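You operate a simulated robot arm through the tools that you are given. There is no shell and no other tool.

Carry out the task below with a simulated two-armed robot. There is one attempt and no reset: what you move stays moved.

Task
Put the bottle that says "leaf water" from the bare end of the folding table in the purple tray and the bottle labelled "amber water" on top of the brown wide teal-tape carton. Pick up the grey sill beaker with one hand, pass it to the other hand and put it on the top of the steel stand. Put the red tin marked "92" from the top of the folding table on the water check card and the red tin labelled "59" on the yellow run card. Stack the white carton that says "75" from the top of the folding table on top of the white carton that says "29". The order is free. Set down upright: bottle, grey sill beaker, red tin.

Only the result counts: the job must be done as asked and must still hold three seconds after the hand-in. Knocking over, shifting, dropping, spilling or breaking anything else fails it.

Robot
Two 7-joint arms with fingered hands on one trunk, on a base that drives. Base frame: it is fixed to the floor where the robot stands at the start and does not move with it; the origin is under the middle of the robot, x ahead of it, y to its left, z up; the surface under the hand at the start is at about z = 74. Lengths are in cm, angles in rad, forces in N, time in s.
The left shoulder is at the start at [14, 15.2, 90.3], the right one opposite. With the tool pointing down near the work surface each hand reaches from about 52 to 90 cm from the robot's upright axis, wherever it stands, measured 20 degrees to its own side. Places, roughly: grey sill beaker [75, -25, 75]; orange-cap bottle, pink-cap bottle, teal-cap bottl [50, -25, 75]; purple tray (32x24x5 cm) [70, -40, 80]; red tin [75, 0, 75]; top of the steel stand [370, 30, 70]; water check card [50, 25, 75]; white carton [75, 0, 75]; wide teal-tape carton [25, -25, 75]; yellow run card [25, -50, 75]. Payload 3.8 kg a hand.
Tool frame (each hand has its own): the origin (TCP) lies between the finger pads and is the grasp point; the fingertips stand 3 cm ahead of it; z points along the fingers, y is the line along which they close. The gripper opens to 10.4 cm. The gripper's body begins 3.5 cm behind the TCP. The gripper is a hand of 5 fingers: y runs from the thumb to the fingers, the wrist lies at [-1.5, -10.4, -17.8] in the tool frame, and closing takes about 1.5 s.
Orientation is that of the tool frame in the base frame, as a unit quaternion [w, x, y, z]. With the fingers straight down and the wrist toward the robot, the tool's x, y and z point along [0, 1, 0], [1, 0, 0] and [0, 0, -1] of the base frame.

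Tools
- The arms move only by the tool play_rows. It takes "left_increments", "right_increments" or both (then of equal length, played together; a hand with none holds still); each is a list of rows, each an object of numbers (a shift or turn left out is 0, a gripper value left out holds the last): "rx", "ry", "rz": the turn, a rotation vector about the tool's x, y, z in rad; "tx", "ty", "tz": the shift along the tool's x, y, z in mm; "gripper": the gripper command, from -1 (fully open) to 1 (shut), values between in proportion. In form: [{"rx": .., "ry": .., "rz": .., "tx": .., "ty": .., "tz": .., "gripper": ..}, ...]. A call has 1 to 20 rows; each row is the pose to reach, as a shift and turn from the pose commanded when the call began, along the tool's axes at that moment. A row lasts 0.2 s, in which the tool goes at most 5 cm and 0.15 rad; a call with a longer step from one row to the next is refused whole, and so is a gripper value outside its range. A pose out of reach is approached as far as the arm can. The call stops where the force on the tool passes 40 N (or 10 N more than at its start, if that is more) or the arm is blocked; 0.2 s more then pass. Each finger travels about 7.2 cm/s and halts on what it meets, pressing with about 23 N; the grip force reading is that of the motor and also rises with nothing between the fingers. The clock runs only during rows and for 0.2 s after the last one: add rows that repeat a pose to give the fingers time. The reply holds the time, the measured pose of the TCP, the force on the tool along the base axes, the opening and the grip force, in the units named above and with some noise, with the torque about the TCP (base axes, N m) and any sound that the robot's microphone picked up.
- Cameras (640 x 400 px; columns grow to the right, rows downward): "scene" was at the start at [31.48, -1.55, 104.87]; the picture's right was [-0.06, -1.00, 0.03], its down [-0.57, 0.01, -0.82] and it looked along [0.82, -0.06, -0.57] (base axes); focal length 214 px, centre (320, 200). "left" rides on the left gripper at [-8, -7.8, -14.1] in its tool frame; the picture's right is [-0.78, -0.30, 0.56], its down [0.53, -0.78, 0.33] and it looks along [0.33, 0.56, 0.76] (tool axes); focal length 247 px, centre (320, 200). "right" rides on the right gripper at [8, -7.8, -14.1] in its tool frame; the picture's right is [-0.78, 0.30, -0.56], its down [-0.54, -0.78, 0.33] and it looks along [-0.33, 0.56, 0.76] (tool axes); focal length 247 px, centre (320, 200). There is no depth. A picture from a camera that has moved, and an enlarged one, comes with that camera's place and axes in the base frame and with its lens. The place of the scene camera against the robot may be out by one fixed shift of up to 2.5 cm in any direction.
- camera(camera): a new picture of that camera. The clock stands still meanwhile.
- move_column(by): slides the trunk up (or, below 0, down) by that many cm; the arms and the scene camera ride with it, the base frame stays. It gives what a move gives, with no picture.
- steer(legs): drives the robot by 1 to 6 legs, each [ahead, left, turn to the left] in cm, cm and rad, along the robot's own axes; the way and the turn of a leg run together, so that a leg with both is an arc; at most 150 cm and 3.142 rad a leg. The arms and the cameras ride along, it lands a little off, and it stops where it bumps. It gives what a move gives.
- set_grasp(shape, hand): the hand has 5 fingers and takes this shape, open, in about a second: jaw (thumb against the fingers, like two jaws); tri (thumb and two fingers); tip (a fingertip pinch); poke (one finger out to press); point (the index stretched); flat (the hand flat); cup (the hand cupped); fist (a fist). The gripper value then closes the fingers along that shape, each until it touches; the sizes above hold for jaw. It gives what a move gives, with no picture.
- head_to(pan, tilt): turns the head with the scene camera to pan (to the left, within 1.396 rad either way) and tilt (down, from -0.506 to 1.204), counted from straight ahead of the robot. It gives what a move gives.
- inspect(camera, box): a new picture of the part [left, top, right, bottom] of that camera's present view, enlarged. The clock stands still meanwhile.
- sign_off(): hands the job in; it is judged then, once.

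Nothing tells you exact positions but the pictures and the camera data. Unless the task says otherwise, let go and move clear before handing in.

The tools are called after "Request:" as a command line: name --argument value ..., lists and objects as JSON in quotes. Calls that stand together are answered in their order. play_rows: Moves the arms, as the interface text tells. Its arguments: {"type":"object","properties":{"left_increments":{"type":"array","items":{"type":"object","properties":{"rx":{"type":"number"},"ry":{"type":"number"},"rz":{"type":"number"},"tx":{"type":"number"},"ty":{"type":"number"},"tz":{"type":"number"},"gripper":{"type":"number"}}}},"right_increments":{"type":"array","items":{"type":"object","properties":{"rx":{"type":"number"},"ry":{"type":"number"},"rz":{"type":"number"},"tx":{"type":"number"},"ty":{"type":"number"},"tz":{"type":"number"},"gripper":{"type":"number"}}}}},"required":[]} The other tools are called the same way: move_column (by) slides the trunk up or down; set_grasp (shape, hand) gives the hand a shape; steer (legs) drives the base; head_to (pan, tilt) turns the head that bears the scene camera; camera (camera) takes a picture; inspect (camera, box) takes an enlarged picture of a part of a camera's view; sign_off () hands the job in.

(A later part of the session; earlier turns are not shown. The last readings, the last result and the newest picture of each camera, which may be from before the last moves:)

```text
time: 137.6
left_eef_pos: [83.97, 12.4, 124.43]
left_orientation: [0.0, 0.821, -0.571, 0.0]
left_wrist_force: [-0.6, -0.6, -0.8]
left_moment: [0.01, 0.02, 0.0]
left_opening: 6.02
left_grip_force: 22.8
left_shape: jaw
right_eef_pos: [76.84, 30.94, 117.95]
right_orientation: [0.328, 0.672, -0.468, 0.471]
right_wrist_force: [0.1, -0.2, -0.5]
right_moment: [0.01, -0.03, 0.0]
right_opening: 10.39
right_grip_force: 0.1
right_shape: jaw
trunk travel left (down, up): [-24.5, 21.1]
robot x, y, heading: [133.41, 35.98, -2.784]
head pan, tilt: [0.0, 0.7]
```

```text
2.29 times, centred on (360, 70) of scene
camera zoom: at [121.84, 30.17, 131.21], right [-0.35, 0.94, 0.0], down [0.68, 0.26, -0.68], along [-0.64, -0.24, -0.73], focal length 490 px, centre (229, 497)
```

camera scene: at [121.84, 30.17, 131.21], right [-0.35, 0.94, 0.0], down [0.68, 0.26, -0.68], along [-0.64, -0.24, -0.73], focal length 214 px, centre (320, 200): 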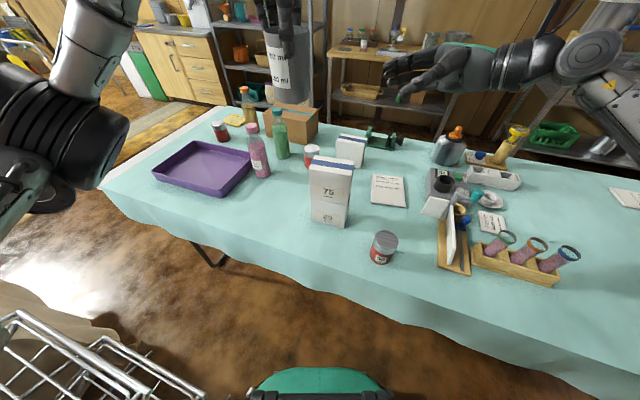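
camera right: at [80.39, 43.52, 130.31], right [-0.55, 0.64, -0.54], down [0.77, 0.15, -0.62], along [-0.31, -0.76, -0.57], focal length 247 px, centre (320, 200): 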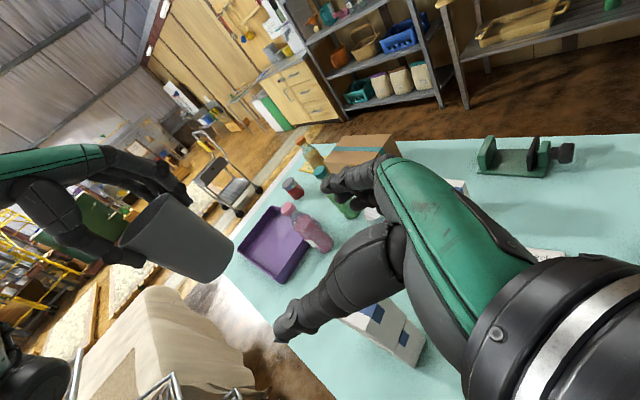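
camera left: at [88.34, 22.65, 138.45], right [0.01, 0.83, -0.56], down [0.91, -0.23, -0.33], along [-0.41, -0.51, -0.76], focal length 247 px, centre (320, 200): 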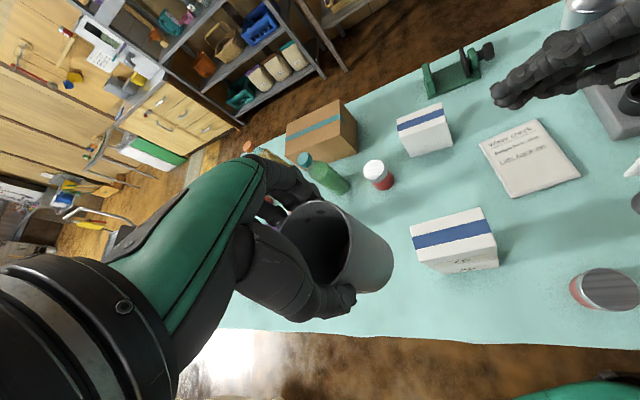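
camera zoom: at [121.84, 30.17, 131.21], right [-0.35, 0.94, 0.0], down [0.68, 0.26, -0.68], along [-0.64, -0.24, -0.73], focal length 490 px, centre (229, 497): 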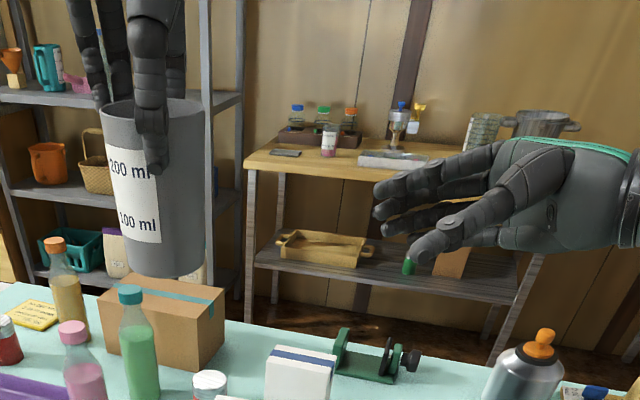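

The right hand is aligned; I move it in toward the lower part of the beaker, first part way.

Request:
play_rows --right_increments '[{"tx": 9, "ty": -0.4, "tz": 27}, {"tx": 18, "ty": -0.8, "tz": 54}, {"tx": 27, "ty": -1.2, "tz": 81}, {"tx": 36, "ty": -1.7, "tz": 107}, {"tx": 36, "ty": -1.7, "tz": 107}]'

Request:
camera --camera "right"

Request:
inspect --camera "scene" --box '[220, 0, 500, 140]'

Request:
camera --camera "left"

```text
time: 138.8
left_eef_pos: [83.92, 12.56, 124.44]
left_orientation: [0.0, 0.821, -0.572, 0.0]
left_wrist_force: [-0.3, 0.1, -0.9]
left_moment: [0.01, 0.02, 0.05]
left_opening: 6.04
left_grip_force: 23.1
left_shape: jaw
right_eef_pos: [80.82, 20.5, 117.76]
right_orientation: [0.327, 0.673, -0.468, 0.471]
right_wrist_force: [-0.9, 0.3, -0.9]
right_moment: [0.01, -0.01, -0.02]
right_opening: 10.41
right_grip_force: 0.1
right_shape: jaw
trunk travel left (down, up): [-24.5, 21.1]
robot x, y, heading: [133.02, 35.96, -2.785]
head pan, tilt: [0.0, 0.7]
```

```text
taken
camera right: at [84.38, 33.07, 130.16], right [-0.55, 0.64, -0.54], down [0.77, 0.15, -0.62], along [-0.31, -0.76, -0.58], focal length 247 px, centre (320, 200)
```

right: 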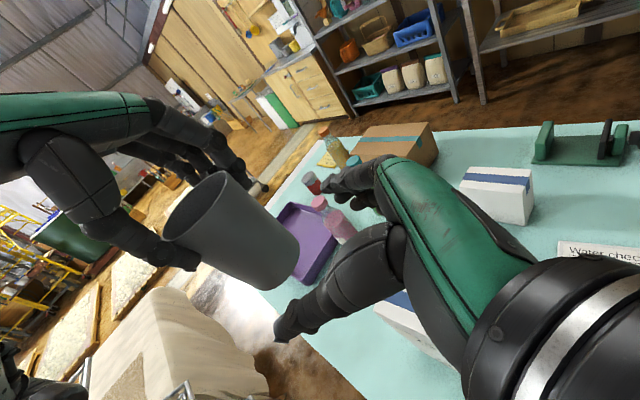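

```text
2.29 times, centred on (360, 70) of scene
camera zoom: at [121.79, 30.26, 131.21], right [-0.35, 0.94, 0.0], down [0.68, 0.25, -0.68], along [-0.64, -0.24, -0.73], focal length 490 px, centre (229, 497)
```

zoom: 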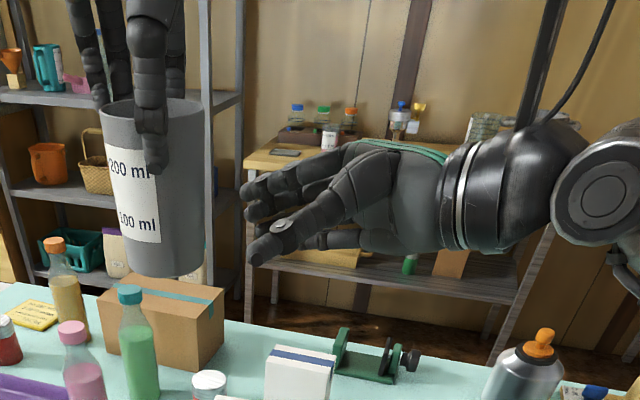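

```text
taken
camera left: at [88.3, 22.73, 138.45], right [0.01, 0.83, -0.56], down [0.91, -0.23, -0.33], along [-0.41, -0.51, -0.76], focal length 247 px, centre (320, 200)
```

left: 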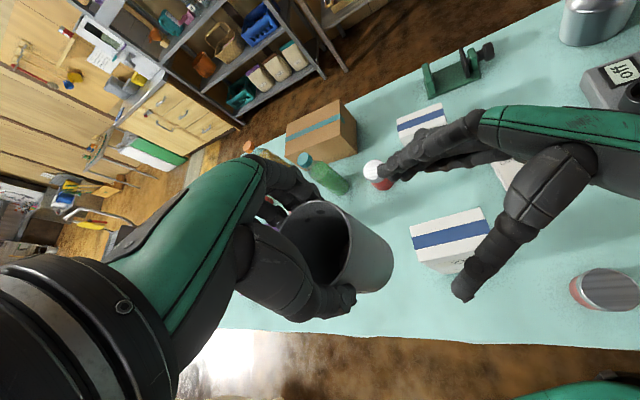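

Request:
play_rows --right_increments '[{"tx": 5, "ty": -0.4, "tz": 15}, {"tx": 10, "ty": -0.8, "tz": 30}, {"tx": 15, "ty": -1.2, "tz": 45}, {"tx": 20, "ty": -1.5, "tz": 60}, {"tx": 23.5, "ty": -1.7, "tz": 72}, {"tx": 23.5, "ty": -1.7, "tz": 72}]'

Request:
camera --camera "right"

Request:
inspect --camera "scene" --box '[220, 0, 500, 140]'

Request:
camera --camera "left"

```text
time: 140.2
left_eef_pos: [83.96, 12.47, 124.37]
left_orientation: [0.0, 0.82, -0.572, 0.0]
left_wrist_force: [0.1, 0.3, -1.0]
left_moment: [-0.02, -0.01, -0.02]
left_opening: 6.04
left_grip_force: 22.9
left_shape: jaw
right_eef_pos: [83.7, 13.32, 117.37]
right_orientation: [0.327, 0.673, -0.467, 0.47]
right_wrist_force: [0.5, -0.1, 1.4]
right_moment: [0.03, 0.0, 0.0]
right_opening: 10.41
right_grip_force: 0.0
right_shape: jaw
trunk travel left (down, up): [-24.5, 21.1]
robot x, y, heading: [133.22, 36.06, -2.783]
head pan, tilt: [0.0, 0.7]
```

```text
taken
camera right: at [87.17, 25.94, 129.78], right [-0.55, 0.64, -0.54], down [0.77, 0.15, -0.62], along [-0.31, -0.76, -0.58], focal length 247 px, centre (320, 200)
```

right: 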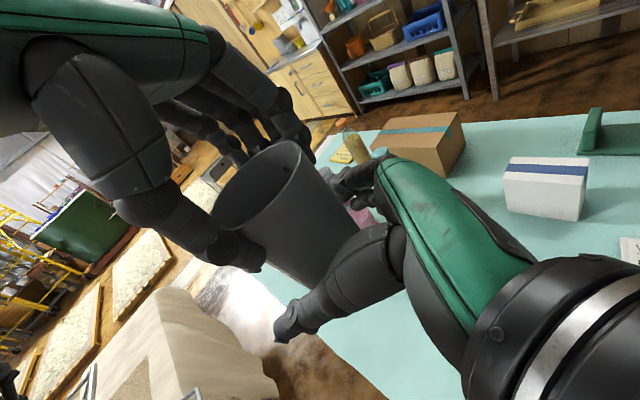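

```text
2.29 times, centred on (360, 70) of scene
camera zoom: at [121.78, 30.24, 131.2], right [-0.35, 0.94, 0.0], down [0.68, 0.25, -0.68], along [-0.64, -0.24, -0.73], focal length 490 px, centre (229, 497)
```

zoom: 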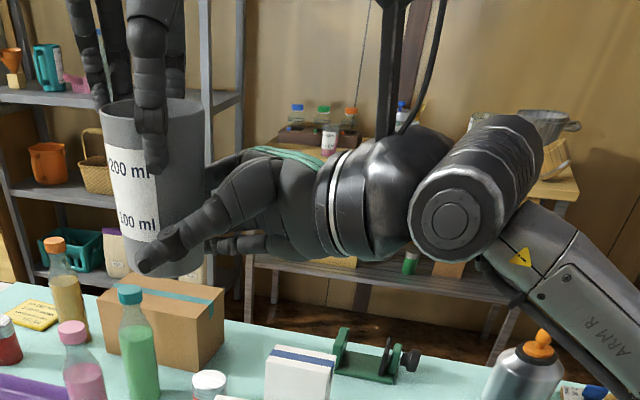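

```text
taken
camera left: at [88.29, 22.7, 138.44], right [0.01, 0.83, -0.56], down [0.91, -0.23, -0.33], along [-0.41, -0.51, -0.76], focal length 247 px, centre (320, 200)
```

left: 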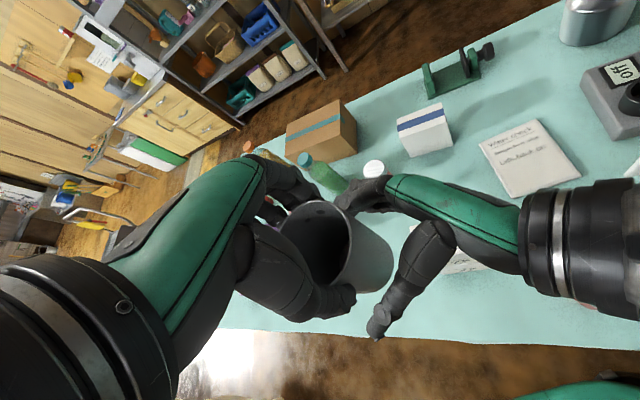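

Both sides straddled; I close the right hand on the beaker's lower part.

Request:
play_rows --right_increments '[{"gripper": -0.4}, {"gripper": 0}, {"gripper": 0.4}, {"gripper": 0.8}, {"gripper": 1}, {"gripper": 1}, {"gripper": 1}, {"gripper": 1}, {"gripper": 1}, {"gripper": 1}]'

Request:
inspect --camera "scene" --box '[220, 0, 500, 140]'

Request:
camera --camera "left"

Request:
camera --camera "right"

```text
time: 142.3
left_eef_pos: [83.9, 12.49, 124.28]
left_orientation: [0.0, 0.821, -0.572, 0.0]
left_wrist_force: [-0.4, 0.9, 1.2]
left_moment: [0.04, -0.04, -0.01]
left_opening: 6.04
left_grip_force: 22.9
left_shape: jaw
right_eef_pos: [83.62, 13.38, 117.31]
right_orientation: [0.326, 0.673, -0.468, 0.471]
right_wrist_force: [0.9, -1.7, -1.6]
right_moment: [-0.01, 0.06, 0.01]
right_opening: 5.53
right_grip_force: 23.1
right_shape: jaw
trunk travel left (down, up): [-24.5, 21.1]
robot x, y, heading: [133.3, 35.95, -2.785]
head pan, tilt: [0.0, 0.7]
```

```text
2.29 times, centred on (360, 70) of scene
camera zoom: at [121.78, 30.21, 131.2], right [-0.35, 0.94, 0.0], down [0.68, 0.25, -0.68], along [-0.64, -0.24, -0.73], focal length 490 px, centre (229, 497)
```

zoom: 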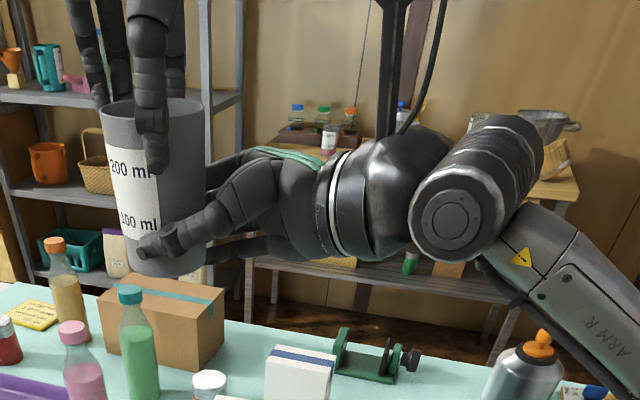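

```text
taken
camera left: at [88.29, 22.68, 138.44], right [0.01, 0.83, -0.56], down [0.91, -0.23, -0.33], along [-0.41, -0.51, -0.76], focal length 247 px, centre (320, 200)
```

left: 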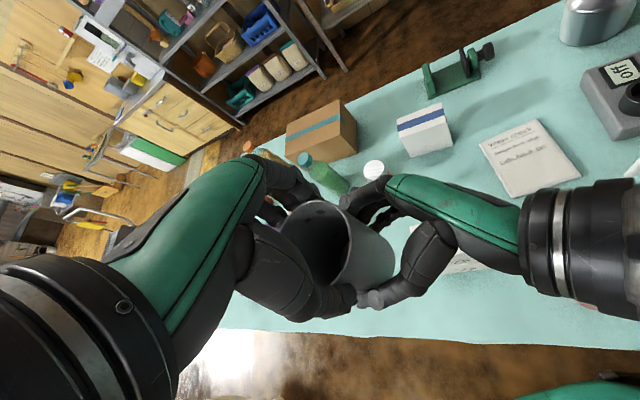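

```text
taken
camera right: at [87.17, 25.93, 129.77], right [-0.55, 0.64, -0.54], down [0.77, 0.15, -0.62], along [-0.31, -0.76, -0.58], focal length 247 px, centre (320, 200)
```

right: 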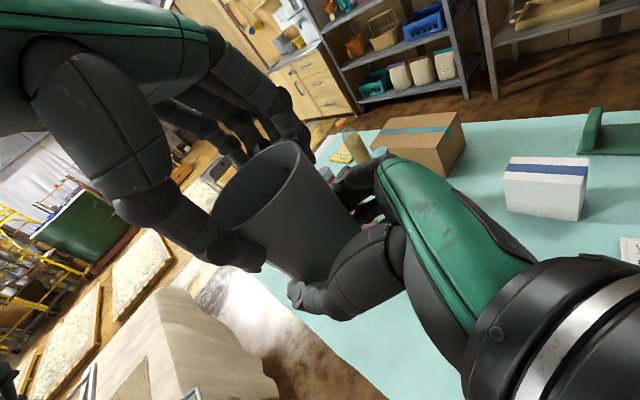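

The right hand has a solid grip. I open the left hand and withdraw it upward.

Request:
play_rows --left_increments '[{"gripper": 0.5}, {"gripper": 0}, {"gripper": -0.5}, {"gripper": -1}, {"gripper": -1}, {"gripper": -1}, {"gripper": -1}]'

Request:
play_rows --left_increments '[{"tz": -15}, {"tz": -30}, {"tz": -50}, {"tz": -75}, {"tz": -100}, {"tz": -125}, {"tz": -125}]'

Request:
camera --camera "right"

Request:
camera --camera "left"

Request:
camera --camera "scene"

```text
time: 143.9
left_eef_pos: [83.88, 12.51, 124.38]
left_orientation: [0.001, 0.821, -0.571, 0.0]
left_wrist_force: [0.3, 0.4, -0.7]
left_moment: [-0.02, -0.03, -0.01]
left_opening: 10.37
left_grip_force: 0.1
left_shape: jaw
right_eef_pos: [83.63, 13.38, 117.41]
right_orientation: [0.326, 0.673, -0.468, 0.471]
right_wrist_force: [-0.4, 0.6, 0.8]
right_moment: [0.01, 0.02, 0.02]
right_opening: 5.54
right_grip_force: 23.0
right_shape: jaw
trunk travel left (down, up): [-24.5, 21.1]
robot x, y, heading: [133.29, 36.0, -2.788]
head pan, tilt: [0.0, 0.7]
```

```text
time: 145.6
left_eef_pos: [83.8, 12.42, 136.79]
left_orientation: [0.0, 0.821, -0.571, 0.0]
left_wrist_force: [-0.1, -0.1, 0.3]
left_moment: [-0.02, 0.0, 0.0]
left_opening: 10.36
left_grip_force: 0.1
left_shape: jaw
right_eef_pos: [83.6, 13.28, 117.36]
right_orientation: [0.326, 0.673, -0.468, 0.47]
right_wrist_force: [-0.6, -0.2, 0.0]
right_moment: [0.01, 0.0, -0.02]
right_opening: 5.52
right_grip_force: 23.2
right_shape: jaw
trunk travel left (down, up): [-24.5, 21.1]
robot x, y, heading: [133.58, 35.75, -2.786]
head pan, tilt: [0.0, 0.7]
```

```text
taken
camera right: at [87.15, 25.9, 129.76], right [-0.55, 0.64, -0.54], down [0.77, 0.15, -0.62], along [-0.31, -0.76, -0.58], focal length 247 px, centre (320, 200)
```

right: 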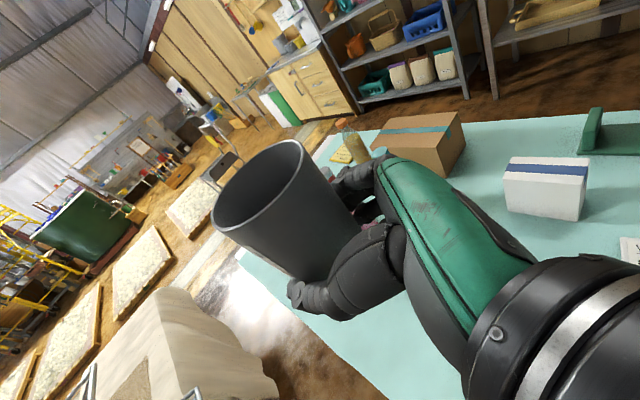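

```text
taken
camera left: at [88.19, 22.66, 150.84], right [0.01, 0.83, -0.56], down [0.91, -0.23, -0.33], along [-0.41, -0.51, -0.76], focal length 247 px, centre (320, 200)
```

left: 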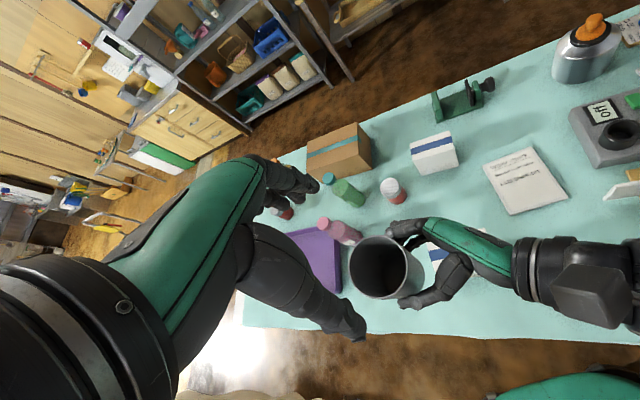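

```text
taken
camera scene: at [121.77, 30.19, 131.2], right [-0.35, 0.94, 0.0], down [0.68, 0.25, -0.68], along [-0.64, -0.24, -0.73], focal length 214 px, centre (320, 200)
```

scene: 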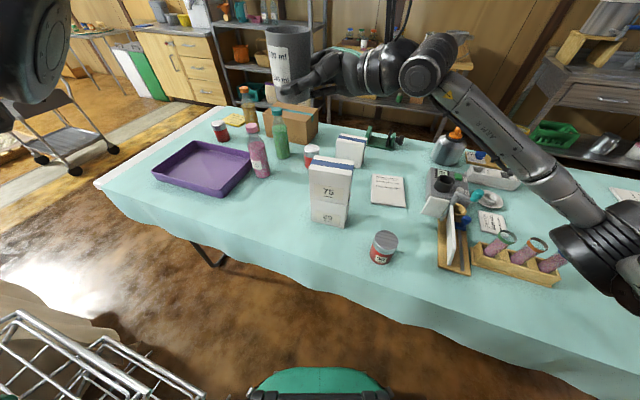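

Handover done: the right hand now holds the beaker upright. I move it aside, back off and turn so that the left hand can take tin 59 along.

Request:
play_rows --right_increments '[{"tx": -4, "ty": -10, "tz": -30}, {"tx": -12, "ty": -22, "tz": -65}, {"tx": -20, "ty": -34, "tz": -100}, {"tx": -28, "ty": -46, "tz": -135}, {"tx": -36, "ty": -58, "tz": -170}, {"tx": -45, "ty": -69, "tz": -205}, {"tx": -54, "ty": -80, "tz": -236}, {"tx": -54, "ty": -80, "tz": -236}]'

Request:
steer --legs '[[-21, -9, 0], [0, 0, -0.355]]'

Request:
camera --camera "left"

Request:
camera --camera "right"

Request:
camera --camera "scene"

```text
time: 147.3
left_eef_pos: [83.66, 12.42, 136.77]
left_orientation: [0.001, 0.821, -0.57, 0.0]
left_wrist_force: [-0.1, 0.1, -0.3]
left_moment: [0.0, -0.01, -0.01]
left_opening: 10.37
left_grip_force: 0.0
left_shape: jaw
right_eef_pos: [82.77, 38.71, 120.61]
right_orientation: [0.326, 0.674, -0.467, 0.471]
right_wrist_force: [0.0, -0.6, -0.6]
right_moment: [0.0, 0.0, 0.02]
right_opening: 5.5
right_grip_force: 22.8
right_shape: jaw
trunk travel left (down, up): [-24.5, 21.1]
robot x, y, heading: [133.21, 35.71, -2.783]
head pan, tilt: [0.0, 0.7]
```

```text
time: 150.1
left_eef_pos: [94.92, 46.7, 136.9]
left_orientation: [0.0, -0.707, 0.708, 0.0]
left_wrist_force: [0.4, -0.4, -0.2]
left_moment: [-0.02, 0.0, -0.04]
left_opening: 10.37
left_grip_force: 0.1
left_shape: jaw
right_eef_pos: [103.1, 71.73, 120.53]
right_orientation: [-0.404, -0.58, 0.58, -0.406]
right_wrist_force: [0.7, 0.1, -0.1]
right_moment: [0.0, 0.01, 0.03]
right_opening: 5.52
right_grip_force: 23.1
right_shape: jaw
trunk travel left (down, up): [-24.5, 21.1]
robot x, y, heading: [149.17, 51.28, -3.142]
head pan, tilt: [0.0, 0.7]
```

```text
taken
camera left: at [102.54, 54.65, 150.82], right [0.3, 0.78, -0.56], down [0.78, -0.53, -0.33], along [-0.56, -0.33, -0.76], focal length 247 px, centre (320, 200)
```

left: 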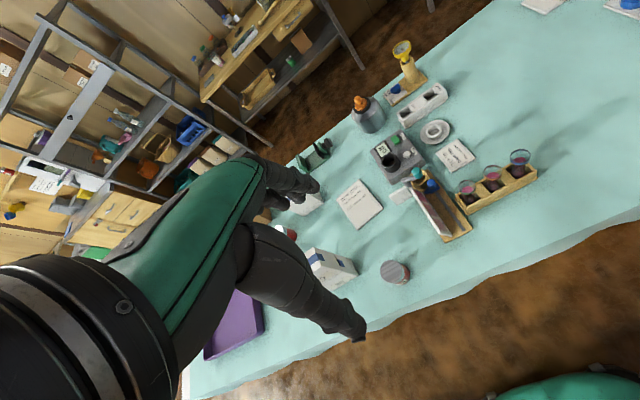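

```text
taken
camera right: at [110.8, 82.13, 132.92], right [-0.3, 0.79, -0.54], down [0.78, -0.13, -0.62], along [-0.55, -0.6, -0.58], focal length 247 px, centre (320, 200)
```

right: 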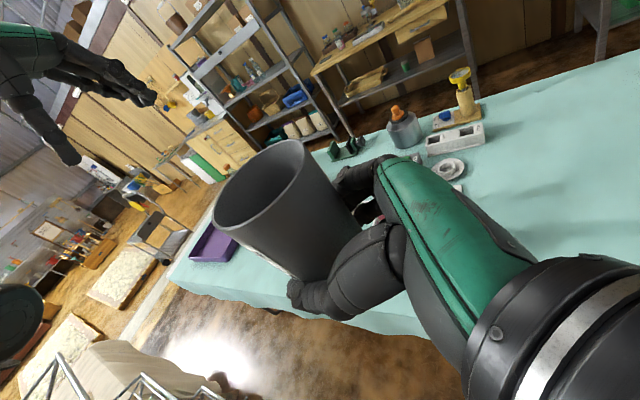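

```text
taken
camera scene: at [137.06, 50.37, 131.2], right [0.0, 1.0, 0.0], down [0.73, 0.0, -0.68], along [-0.68, 0.0, -0.73], focal length 214 px, centre (320, 200)
```

scene: 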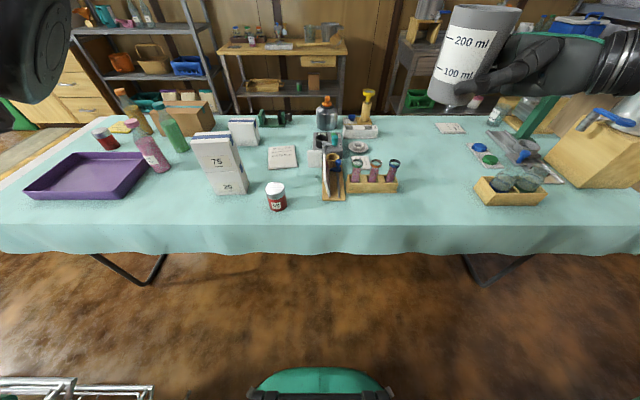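

Request:
move_column --by -20

Request:
play_rows --left_increments '[{"tx": 20, "ty": 20, "tz": 30}, {"tx": 50, "ty": 50, "tz": 60}, {"tx": 85, "ty": 85, "tz": 90}, {"tx": 90, "ty": 87, "tz": 120}, {"tx": 90, "ty": 87, "tz": 140}, {"tx": 90, "ty": 87, "tz": 140}]'

Request:
camera --camera "left"

Request:
camera --camera "scene"

```text
time: 152.3
left_eef_pos: [95.06, 46.7, 116.86]
left_orientation: [-0.001, -0.707, 0.707, 0.001]
left_wrist_force: [0.6, -0.4, 0.4]
left_moment: [0.0, 0.02, -0.01]
left_opening: 10.37
left_grip_force: 0.1
left_shape: jaw
right_eef_pos: [103.21, 71.54, 100.73]
right_orientation: [0.405, 0.581, -0.579, 0.405]
right_wrist_force: [0.6, -0.4, -1.2]
right_moment: [0.03, -0.02, -0.02]
right_opening: 5.52
right_grip_force: 22.8
right_shape: jaw
trunk travel left (down, up): [-4.5, 41.1]
robot x, y, heading: [149.64, 51.41, -3.138]
head pan, tilt: [0.0, 0.7]
```

```text
refused: row 2 steps farther than a row can; nothing moved
```

```text
taken
camera left: at [102.71, 54.69, 130.92], right [0.3, 0.78, -0.56], down [0.78, -0.53, -0.33], along [-0.56, -0.33, -0.76], focal length 247 px, centre (320, 200)
```

left: 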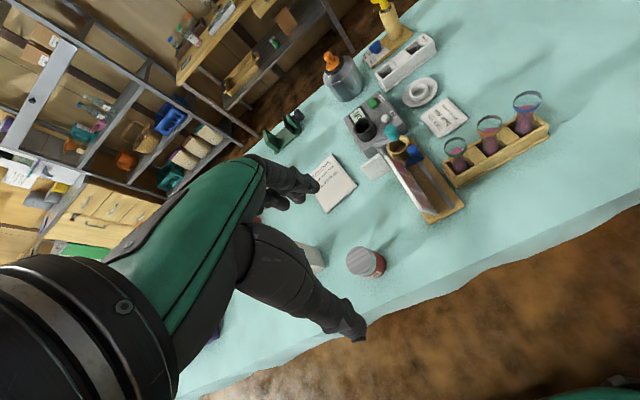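

```text
taken
camera scene: at [124.86, 50.4, 103.83], right [0.0, 1.0, 0.0], down [0.91, 0.0, -0.42], along [-0.42, 0.0, -0.91], focal length 214 px, centre (320, 200)
```

scene: 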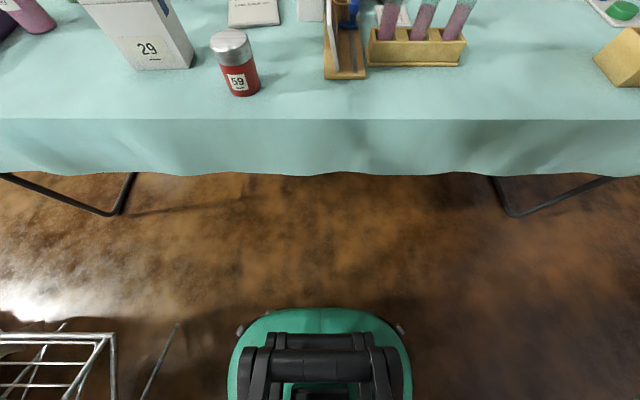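

Request:
inspect --camera "left" --box '[300, 220, 420, 295]'

Request:
play_rows --left_increments '[{"tx": 15, "ty": 15, "tz": 15}, {"tx": 35, "ty": 35, "tz": 35}, {"tx": 55, "ty": 55, "tz": 60}, {"tx": 75, "ty": 75, "tz": 85}, {"tx": 84, "ty": 86, "tz": 115}, {"tx": 84, "ty": 86, "tz": 140}, {"tx": 84, "ty": 86, "tz": 155}, {"tx": 84, "ty": 86, "tz": 155}]'

Request:
camera --camera "left"

```text
5.33 times, centred on (360, 258) of left
camera zoom: at [102.71, 54.69, 130.92], right [0.3, 0.78, -0.56], down [0.78, -0.53, -0.33], along [-0.56, -0.33, -0.76], focal length 1317 px, centre (107, -107)
```

zoom: 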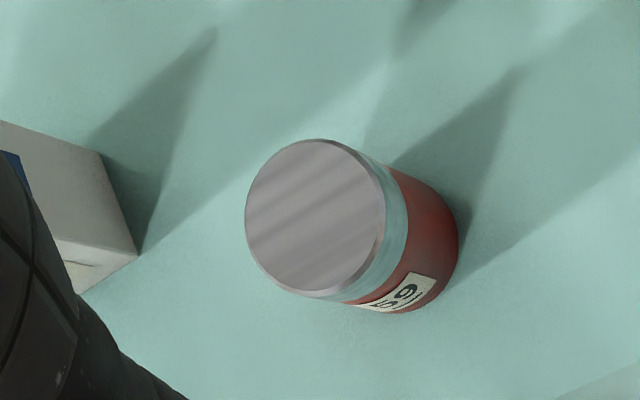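

```text
time: 154.1
left_eef_pos: [86.47, 38.37, 101.22]
left_orientation: [0.0, -0.706, 0.708, 0.0]
left_wrist_force: [0.0, -0.1, 0.2]
left_moment: [0.02, 0.0, -0.02]
left_opening: 10.41
left_grip_force: 0.0
left_shape: jaw
right_eef_pos: [103.05, 71.61, 100.56]
right_orientation: [0.405, 0.579, -0.579, 0.407]
right_wrist_force: [0.4, 0.2, -1.3]
right_moment: [-0.02, 0.0, 0.01]
right_opening: 5.52
right_grip_force: 23.3
right_shape: jaw
trunk travel left (down, up): [-4.5, 41.1]
robot x, y, heading: [149.5, 51.55, -3.147]
head pan, tilt: [0.0, 0.7]
```

```text
taken
camera left: at [94.07, 46.37, 115.25], right [0.3, 0.78, -0.56], down [0.78, -0.53, -0.33], along [-0.56, -0.33, -0.76], focal length 247 px, centre (320, 200)
```

left: 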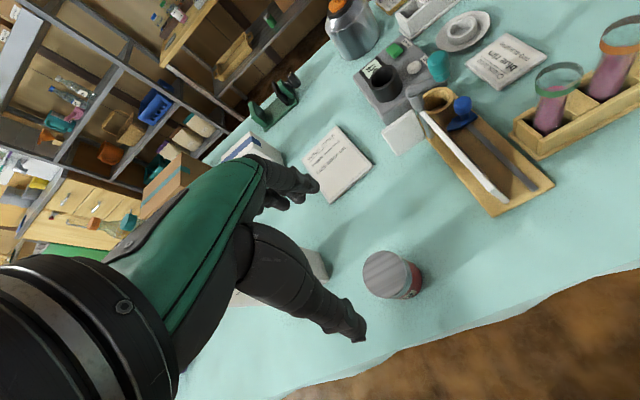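

Tin 59 is near (86.0, 37.2). I correct and descend over it.

Request:
play_rows --left_increments '[{"tx": 6, "ty": 2, "tz": 35}, {"tx": 11.5, "ty": 4.5, "tz": 70}, {"tx": 11.5, "ty": 4.5, "tz": 105}, {"tx": 11.5, "ty": 4.5, "tz": 140}, {"tx": 11.5, "ty": 4.5, "tz": 165}, {"tx": 11.5, "ty": 4.5, "tz": 165}]'

Request:
camera --camera "left"

```text
time: 155.5
left_eef_pos: [85.88, 37.06, 84.67]
left_orientation: [0.0, -0.707, 0.707, 0.0]
left_wrist_force: [0.0, -0.2, -0.2]
left_moment: [0.02, 0.01, -0.02]
left_opening: 10.34
left_grip_force: 0.0
left_shape: jaw
right_eef_pos: [103.21, 71.66, 100.52]
right_orientation: [0.405, 0.58, -0.579, 0.406]
right_wrist_force: [0.5, 0.5, -1.2]
right_moment: [0.02, 0.01, -0.03]
right_opening: 5.47
right_grip_force: 23.3
right_shape: jaw
trunk travel left (down, up): [-4.5, 41.1]
robot x, y, heading: [149.77, 51.52, -3.139]
head pan, tilt: [0.0, 0.7]
```

```text
taken
camera left: at [93.52, 45.04, 98.66], right [0.3, 0.78, -0.56], down [0.78, -0.54, -0.33], along [-0.56, -0.33, -0.76], focal length 247 px, centre (320, 200)
```

left: 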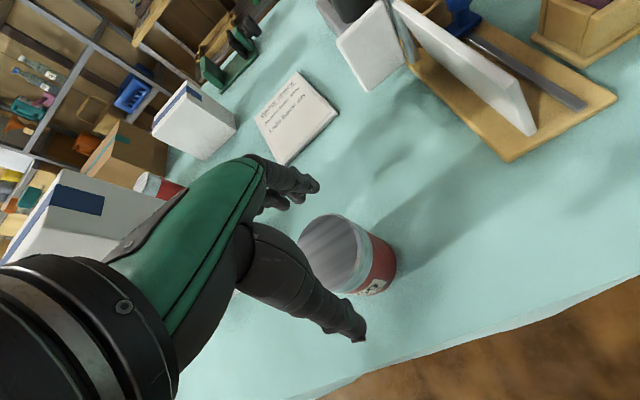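

Request:
play_rows --left_increments '[{"ty": -4, "tz": 14}, {"ty": -5, "tz": 28}, {"ty": -5, "tz": 41}, {"ty": -5, "tz": 41}, {"ty": -5, "tz": 41, "gripper": 0}, {"ty": -5, "tz": 41, "gripper": 0.5}, {"ty": -5, "tz": 41, "gripper": 1}, {"ty": -5, "tz": 41}, {"ty": -5, "tz": 41}, {"ty": -5, "tz": 41}, {"ty": -5, "tz": 41}, {"ty": -5, "tz": 41}]'

Request:
camera --camera "left"

```text
time: 158.1
left_eef_pos: [86.38, 37.16, 80.66]
left_orientation: [0.0, 0.707, -0.707, 0.0]
left_wrist_force: [0.0, 0.1, -0.2]
left_moment: [0.03, -0.01, -0.01]
left_opening: 5.39
left_grip_force: 23.3
left_shape: jaw
right_eef_pos: [103.22, 71.55, 100.56]
right_orientation: [0.404, 0.58, -0.579, 0.405]
right_wrist_force: [0.1, -0.7, -0.9]
right_moment: [0.01, 0.01, 0.0]
right_opening: 5.49
right_grip_force: 22.2
right_shape: jaw
trunk travel left (down, up): [-4.5, 41.1]
robot x, y, heading: [150.02, 51.13, -3.143]
head pan, tilt: [0.0, 0.7]
```

```text
taken
camera left: at [94.0, 45.2, 94.68], right [0.3, 0.78, -0.56], down [0.78, -0.54, -0.33], along [-0.56, -0.33, -0.76], focal length 247 px, centre (320, 200)
```

left: 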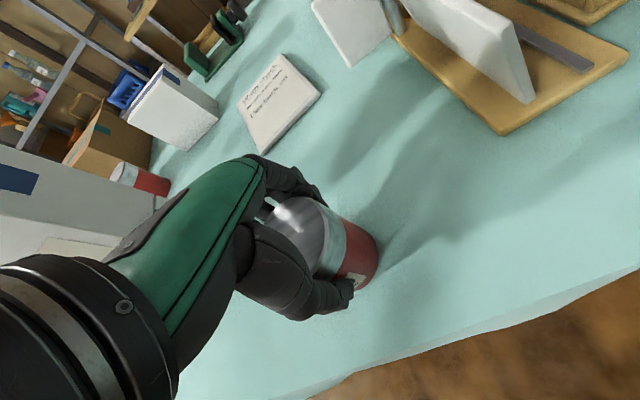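

Tin 59 is gripped. I lift it and raise the trunk for travel.

Request:
play_rows --left_increments '[{"tz": -12}, {"tz": -30}, {"tz": -60}, {"tz": -95}, {"tz": -130}, {"tz": -165}, {"tz": -200}, {"tz": -220}, {"tz": -220}]'

Request:
move_column --by 28

Request:
camera --camera "left"

Request:
camera --camera "scene"

```text
time: 160.1
left_eef_pos: [86.4, 37.19, 102.69]
left_orientation: [0.001, -0.707, 0.707, 0.0]
left_wrist_force: [0.0, -0.1, -0.8]
left_moment: [0.01, 0.02, 0.0]
left_opening: 5.37
left_grip_force: 22.5
left_shape: jaw
right_eef_pos: [103.11, 71.57, 100.47]
right_orientation: [0.404, 0.58, -0.579, 0.405]
right_wrist_force: [1.0, -0.3, -0.6]
right_moment: [-0.03, 0.02, 0.02]
right_opening: 5.51
right_grip_force: 23.6
right_shape: jaw
trunk travel left (down, up): [-4.5, 41.1]
robot x, y, heading: [149.47, 51.76, -3.139]
head pan, tilt: [0.0, 0.7]
```

```text
time: 162.9
left_eef_pos: [86.35, 37.06, 130.64]
left_orientation: [-0.001, 0.707, -0.707, 0.0]
left_wrist_force: [0.9, -0.7, -2.1]
left_moment: [0.02, 0.03, 0.0]
left_opening: 5.4
left_grip_force: 22.5
left_shape: jaw
right_eef_pos: [103.18, 71.71, 128.61]
right_orientation: [0.404, 0.58, -0.58, 0.405]
right_wrist_force: [-0.2, 0.2, -0.4]
right_moment: [-0.02, 0.02, 0.04]
right_opening: 5.49
right_grip_force: 23.4
right_shape: jaw
trunk travel left (down, up): [-32.5, 13.1]
robot x, y, heading: [149.36, 51.36, -3.145]
head pan, tilt: [0.0, 0.7]
```

```text
taken
camera left: at [93.96, 45.14, 144.66], right [0.3, 0.78, -0.56], down [0.78, -0.54, -0.33], along [-0.55, -0.33, -0.76], focal length 247 px, centre (320, 200)
```

left: 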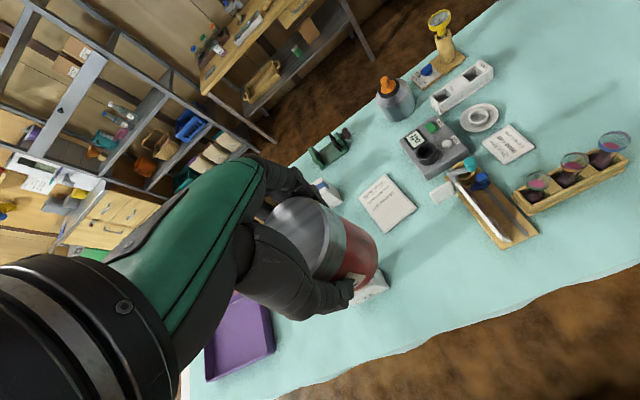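

```text
taken
camera scene: at [140.07, 50.42, 140.21], right [0.0, 1.0, 0.0], down [0.68, 0.0, -0.73], along [-0.73, 0.0, -0.68], focal length 214 px, centre (320, 200)
```

scene: 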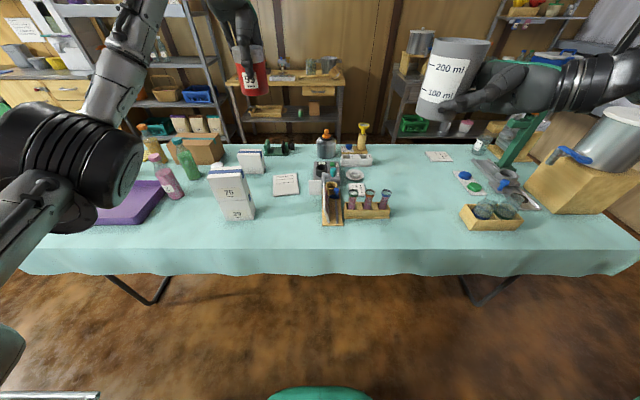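

Both items are held. I drive back out of the corridor to the left end and round to the front aisle.

Request:
steer --legs '[[0, -150, 0], [0, -34, 0], [150, 0, 0], [32, 0, 0]]'

Request:
camera --camera "scene"

```text
time: 181.1
left_eef_pos: [-95.24, 223.52, 130.75]
left_orientation: [0.001, 0.71, -0.705, 0.0]
left_wrist_force: [0.5, -0.1, -1.6]
left_moment: [0.01, -0.02, -0.01]
left_opening: 5.37
left_grip_force: 23.1
left_shape: jaw
right_eef_pos: [-78.84, 257.99, 128.64]
right_orientation: [0.403, 0.581, -0.578, 0.406]
right_wrist_force: [0.0, 0.6, -0.5]
right_moment: [0.0, 0.04, -0.02]
right_opening: 5.53
right_grip_force: 23.0
right_shape: jaw
trunk travel left (down, up): [-32.5, 13.1]
robot x, y, heading: [-32.42, 238.18, -3.137]
head pan, tilt: [0.0, 0.7]
```

```text
taken
camera scene: at [-41.71, 237.12, 140.24], right [-0.01, 1.0, 0.0], down [0.68, 0.01, -0.73], along [-0.73, -0.01, -0.68], focal length 214 px, centre (320, 200)
```

scene: 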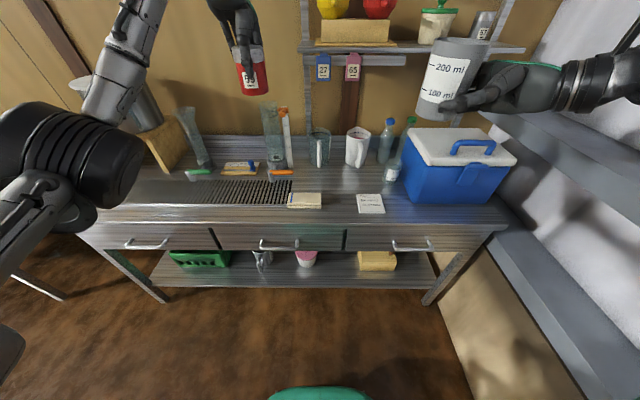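

Close to the side bench, so I back up a little, then turn left and drive along the front aisle.

Request:
steer --legs '[[-14, 0, 0], [0, 0, 1.57]]'

Request:
camera --camera "scene"

```text
time: 186.2
left_eef_pos: [-6.19, 174.66, 130.72]
left_orientation: [0.001, 1.0, -0.015, 0.0]
left_wrist_force: [-0.8, 0.6, -1.4]
left_moment: [-0.01, 0.03, 0.02]
left_opening: 5.35
left_grip_force: 23.1
left_shape: jaw
right_eef_pos: [-40.19, 192.29, 128.48]
right_orientation: [0.008, 0.82, -0.012, 0.573]
right_wrist_force: [-0.1, 0.5, -1.2]
right_moment: [0.0, 0.0, 0.01]
right_opening: 5.42
right_grip_force: 23.2
right_shape: jaw
trunk travel left (down, up): [-32.5, 13.1]
robot x, y, heading: [-18.36, 238.18, -1.6]
head pan, tilt: [0.0, 0.7]
```

```text
taken
camera scene: at [-17.83, 226.72, 140.21], right [-1.0, 0.03, 0.0], down [0.02, 0.68, -0.73], along [-0.02, -0.73, -0.68], focal length 214 px, centre (320, 200)
```

scene: 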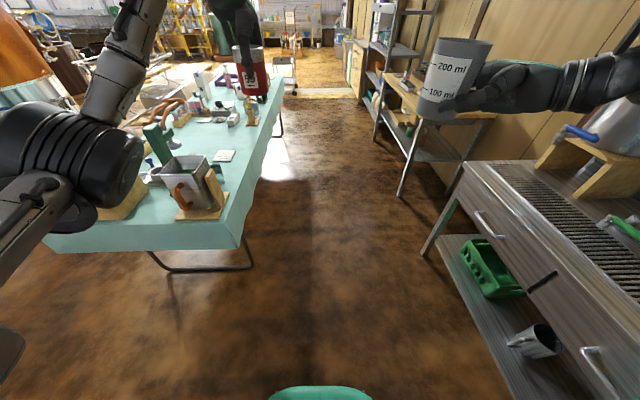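

Request:
steer --legs '[[150, 0, 0], [150, -2, 0]]'

Request:
camera --camera "scene"

Request:
head_to --pan 0.9 --tilt 0.3

Request:
camera --camera "scene"

```text
refused: leg 2 is longer than a leg can be; nothing moved
```

```text
taken
camera scene: at [-17.83, 226.72, 140.21], right [-1.0, 0.03, 0.0], down [0.02, 0.68, -0.73], along [-0.02, -0.73, -0.68], focal length 214 px, centre (320, 200)
```

scene: 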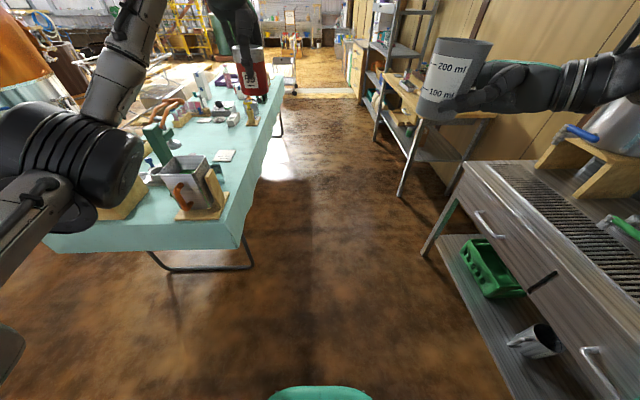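

```text
time: 187.4
left_eef_pos: [-6.22, 174.52, 130.58]
left_orientation: [0.001, 1.0, -0.014, 0.001]
left_wrist_force: [-0.4, -0.1, -0.6]
left_moment: [0.01, 0.0, 0.03]
left_opening: 5.34
left_grip_force: 23.0
left_shape: jaw
right_eef_pos: [-40.22, 192.31, 128.61]
right_orientation: [0.007, 0.819, -0.011, 0.573]
right_wrist_force: [0.8, 0.4, -0.2]
right_moment: [-0.01, -0.04, -0.01]
right_opening: 5.4
right_grip_force: 23.1
right_shape: jaw
trunk travel left (down, up): [-32.5, 13.1]
robot x, y, heading: [-18.52, 238.55, -1.601]
head pan, tilt: [0.901, 0.3]
```

```text
taken
camera scene: at [-10.44, 229.02, 143.94], right [-0.64, -0.76, -0.04], down [-0.23, 0.24, -0.95], along [0.73, -0.6, -0.32], focal length 214 px, centre (320, 200)
```

scene: 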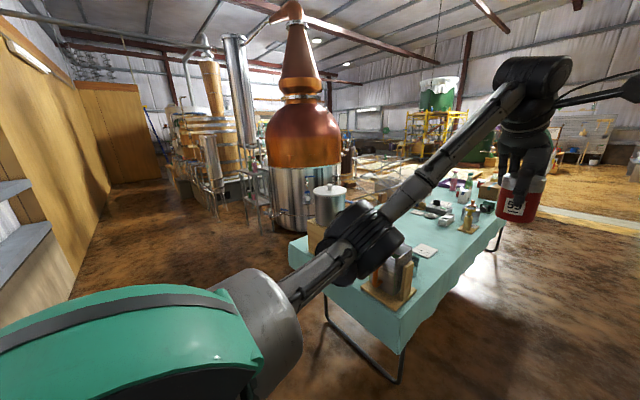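

Request:
steer --legs '[[149, 0, 0], [149, -2, 0]]'

Request:
head_to --pan 0.6 --tilt 0.3

Request:
camera --camera "scene"

Request:
head_to --pan 1.3 --tilt 0.15

Request:
camera --camera "scene"

```text
time: 201.6
left_eef_pos: [-8.52, -119.96, 130.83]
left_orientation: [0.0, 1.0, 0.0, -0.001]
left_wrist_force: [-0.5, 0.4, -2.1]
left_moment: [-0.02, 0.02, 0.02]
left_opening: 5.35
left_grip_force: 22.5
left_shape: jaw
right_eef_pos: [-43.05, -103.09, 128.59]
right_orientation: [0.001, 0.819, 0.0, 0.573]
right_wrist_force: [-0.4, 0.2, -1.3]
right_moment: [0.01, -0.01, -0.01]
right_opening: 5.42
right_grip_force: 22.9
right_shape: jaw
trunk travel left (down, up): [-32.5, 13.1]
robot x, y, heading: [-22.73, -56.88, -1.576]
head pan, tilt: [0.901, 0.3]
```

```text
time: 202.4
left_eef_pos: [-8.59, -120.0, 130.71]
left_orientation: [0.0, 1.0, -0.001, 0.001]
left_wrist_force: [0.2, 0.0, -1.4]
left_moment: [0.0, 0.0, 0.01]
left_opening: 5.35
left_grip_force: 23.0
left_shape: jaw
right_eef_pos: [-43.08, -103.19, 128.51]
right_orientation: [0.0, 0.819, 0.0, 0.573]
right_wrist_force: [-0.4, -0.3, -0.9]
right_moment: [0.01, 0.01, 0.01]
right_opening: 5.37
right_grip_force: 23.2
right_shape: jaw
trunk travel left (down, up): [-32.5, 13.1]
robot x, y, heading: [-22.63, -56.61, -1.574]
head pan, tilt: [0.6, 0.3]
```

```text
taken
camera scene: at [-16.39, -67.61, 143.85], right [-0.82, -0.56, -0.03], down [-0.17, 0.29, -0.94], along [0.54, -0.77, -0.33], focal length 214 px, centre (320, 200)
```

scene: 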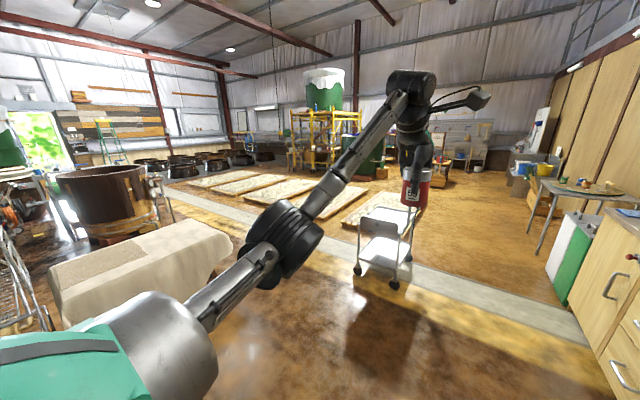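

```text
time: 203.5
left_eef_pos: [-8.68, -119.93, 130.74]
left_orientation: [0.0, 1.0, -0.001, 0.0]
left_wrist_force: [0.1, -0.2, -1.2]
left_moment: [0.0, 0.04, 0.03]
left_opening: 5.34
left_grip_force: 23.2
left_shape: jaw
right_eef_pos: [-42.98, -103.09, 128.53]
right_orientation: [-0.001, 0.82, 0.0, 0.573]
right_wrist_force: [0.8, 0.2, -0.5]
right_moment: [-0.02, 0.02, 0.04]
right_opening: 5.39
right_grip_force: 22.6
right_shape: jaw
trunk travel left (down, up): [-32.5, 13.1]
robot x, y, heading: [-22.67, -56.28, -1.574]
head pan, tilt: [1.3, 0.15]
```

```text
taken
camera scene: at [-12.74, -62.45, 145.5], right [-0.27, -0.96, -0.05], down [-0.14, 0.09, -0.99], along [0.95, -0.26, -0.16], focal length 214 px, centre (320, 200)
```

scene: 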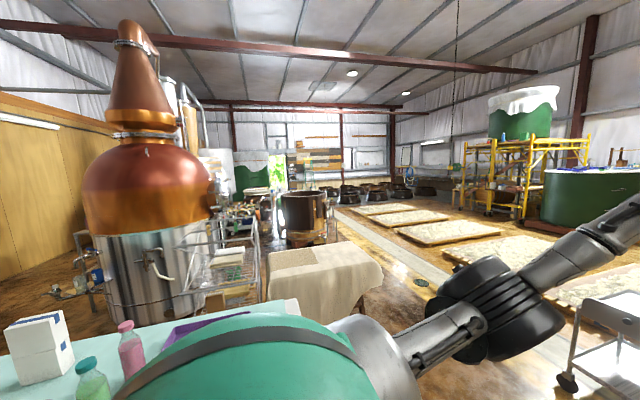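

I zoom in on the area around the tub and bench to plan access to the stand.

Request:
inspect --camera "scene" --box '[180, 150, 440, 330]'

Request:
inspect --camera "scene" --box '[200, 170, 360, 270]'

```text
2.22 times, centred on (310, 240) of scene
camera zoom: at [-12.74, -62.45, 145.5], right [-0.27, -0.96, -0.05], down [-0.14, 0.09, -0.99], along [0.95, -0.26, -0.16], focal length 477 px, centre (342, 111)
```

zoom: 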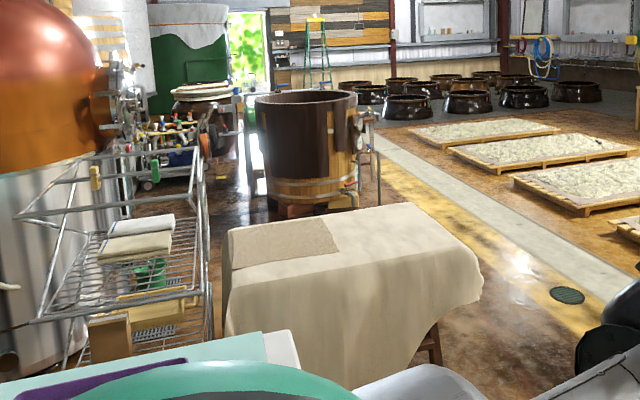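

```text
4.00 times, centred on (280, 220) of scene
camera zoom: at [-12.74, -62.45, 145.5], right [-0.27, -0.96, -0.05], down [-0.14, 0.09, -0.99], along [0.95, -0.26, -0.16], focal length 858 px, centre (480, 120)
```

zoom: 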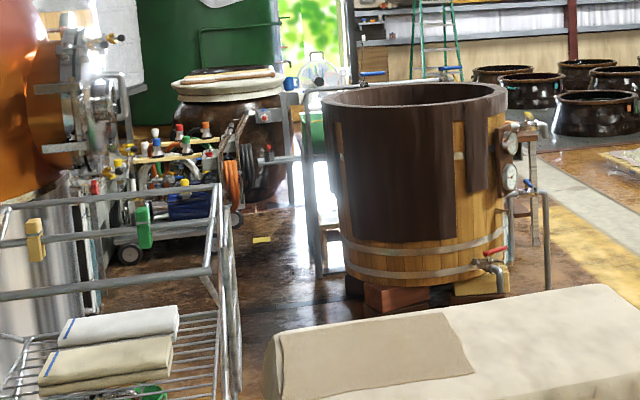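

There is a clear way: right of the cloth bench, then between bench and tub to the near side of the stand. First I turn to the table and set tin 59 on the yellow card.

Request:
steer --legs '[[0, 0, 1.574]]'

Request:
head_to --pan 0.0 --tilt 0.9

Request:
camera --camera "scene"

Request:
camera --camera "left"

Request:
camera --camera "right"

```text
time: 207.7
left_eef_pos: [40.67, -43.19, 130.54]
left_orientation: [0.0, 0.711, 0.703, -0.001]
left_wrist_force: [0.2, 0.4, -1.6]
left_moment: [-0.01, 0.02, 0.0]
left_opening: 5.3
left_grip_force: 22.7
left_shape: jaw
right_eef_pos: [23.47, -77.56, 128.49]
right_orientation: [-0.403, 0.584, 0.575, 0.407]
right_wrist_force: [0.8, -0.2, -0.9]
right_moment: [-0.02, -0.02, 0.02]
right_opening: 5.41
right_grip_force: 23.2
right_shape: jaw
trunk travel left (down, up): [-32.5, 13.1]
robot x, y, heading: [-22.78, -56.87, -0.01]
head pan, tilt: [1.3, 0.15]
```

```text
time: 209.1
left_eef_pos: [40.77, -43.2, 130.63]
left_orientation: [0.0, 0.712, 0.702, 0.0]
left_wrist_force: [0.0, -0.2, -2.3]
left_moment: [0.0, -0.01, 0.0]
left_opening: 5.28
left_grip_force: 22.7
left_shape: jaw
right_eef_pos: [23.37, -77.45, 128.45]
right_orientation: [-0.403, 0.583, 0.576, 0.407]
right_wrist_force: [0.2, 0.0, -1.4]
right_moment: [0.01, 0.04, -0.02]
right_opening: 5.4
right_grip_force: 23.1
right_shape: jaw
trunk travel left (down, up): [-32.5, 13.1]
robot x, y, heading: [-22.76, -56.63, -0.009]
head pan, tilt: [0.0, 0.901]
```

```text
taken
camera scene: at [-12.11, -57.75, 138.65], right [-0.01, -1.0, 0.0], down [-0.81, 0.01, -0.58], along [0.58, -0.01, -0.81], focal length 214 px, centre (320, 200)
```

scene: 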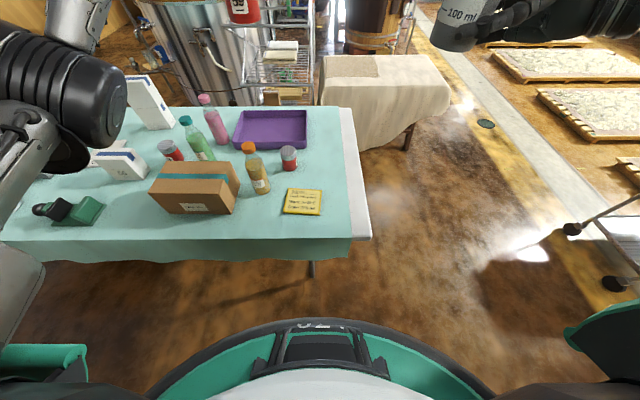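

```text
taken
camera left: at [32.75, -51.12, 144.72], right [-0.31, -0.77, -0.56], down [-0.77, 0.55, -0.33], along [0.56, 0.33, -0.76], focal length 247 px, centre (320, 200)
```

left: 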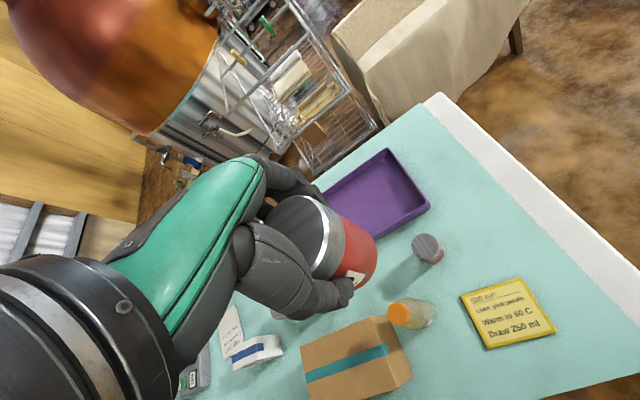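

```text
taken
camera right: at [15.6, -87.89, 140.92], right [0.29, -0.79, -0.54], down [-0.78, 0.14, -0.62], along [0.56, 0.59, -0.58], focal length 247 px, centre (320, 200)
```

right: 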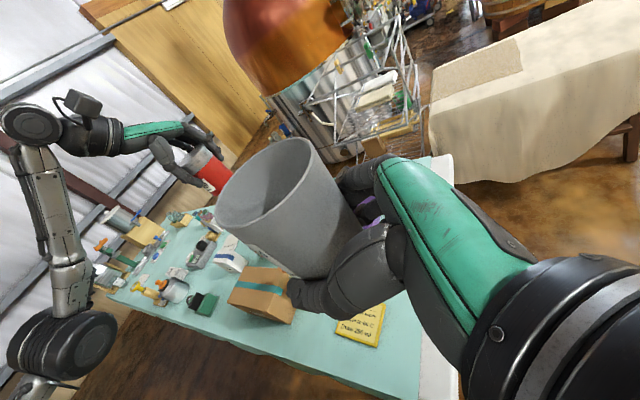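

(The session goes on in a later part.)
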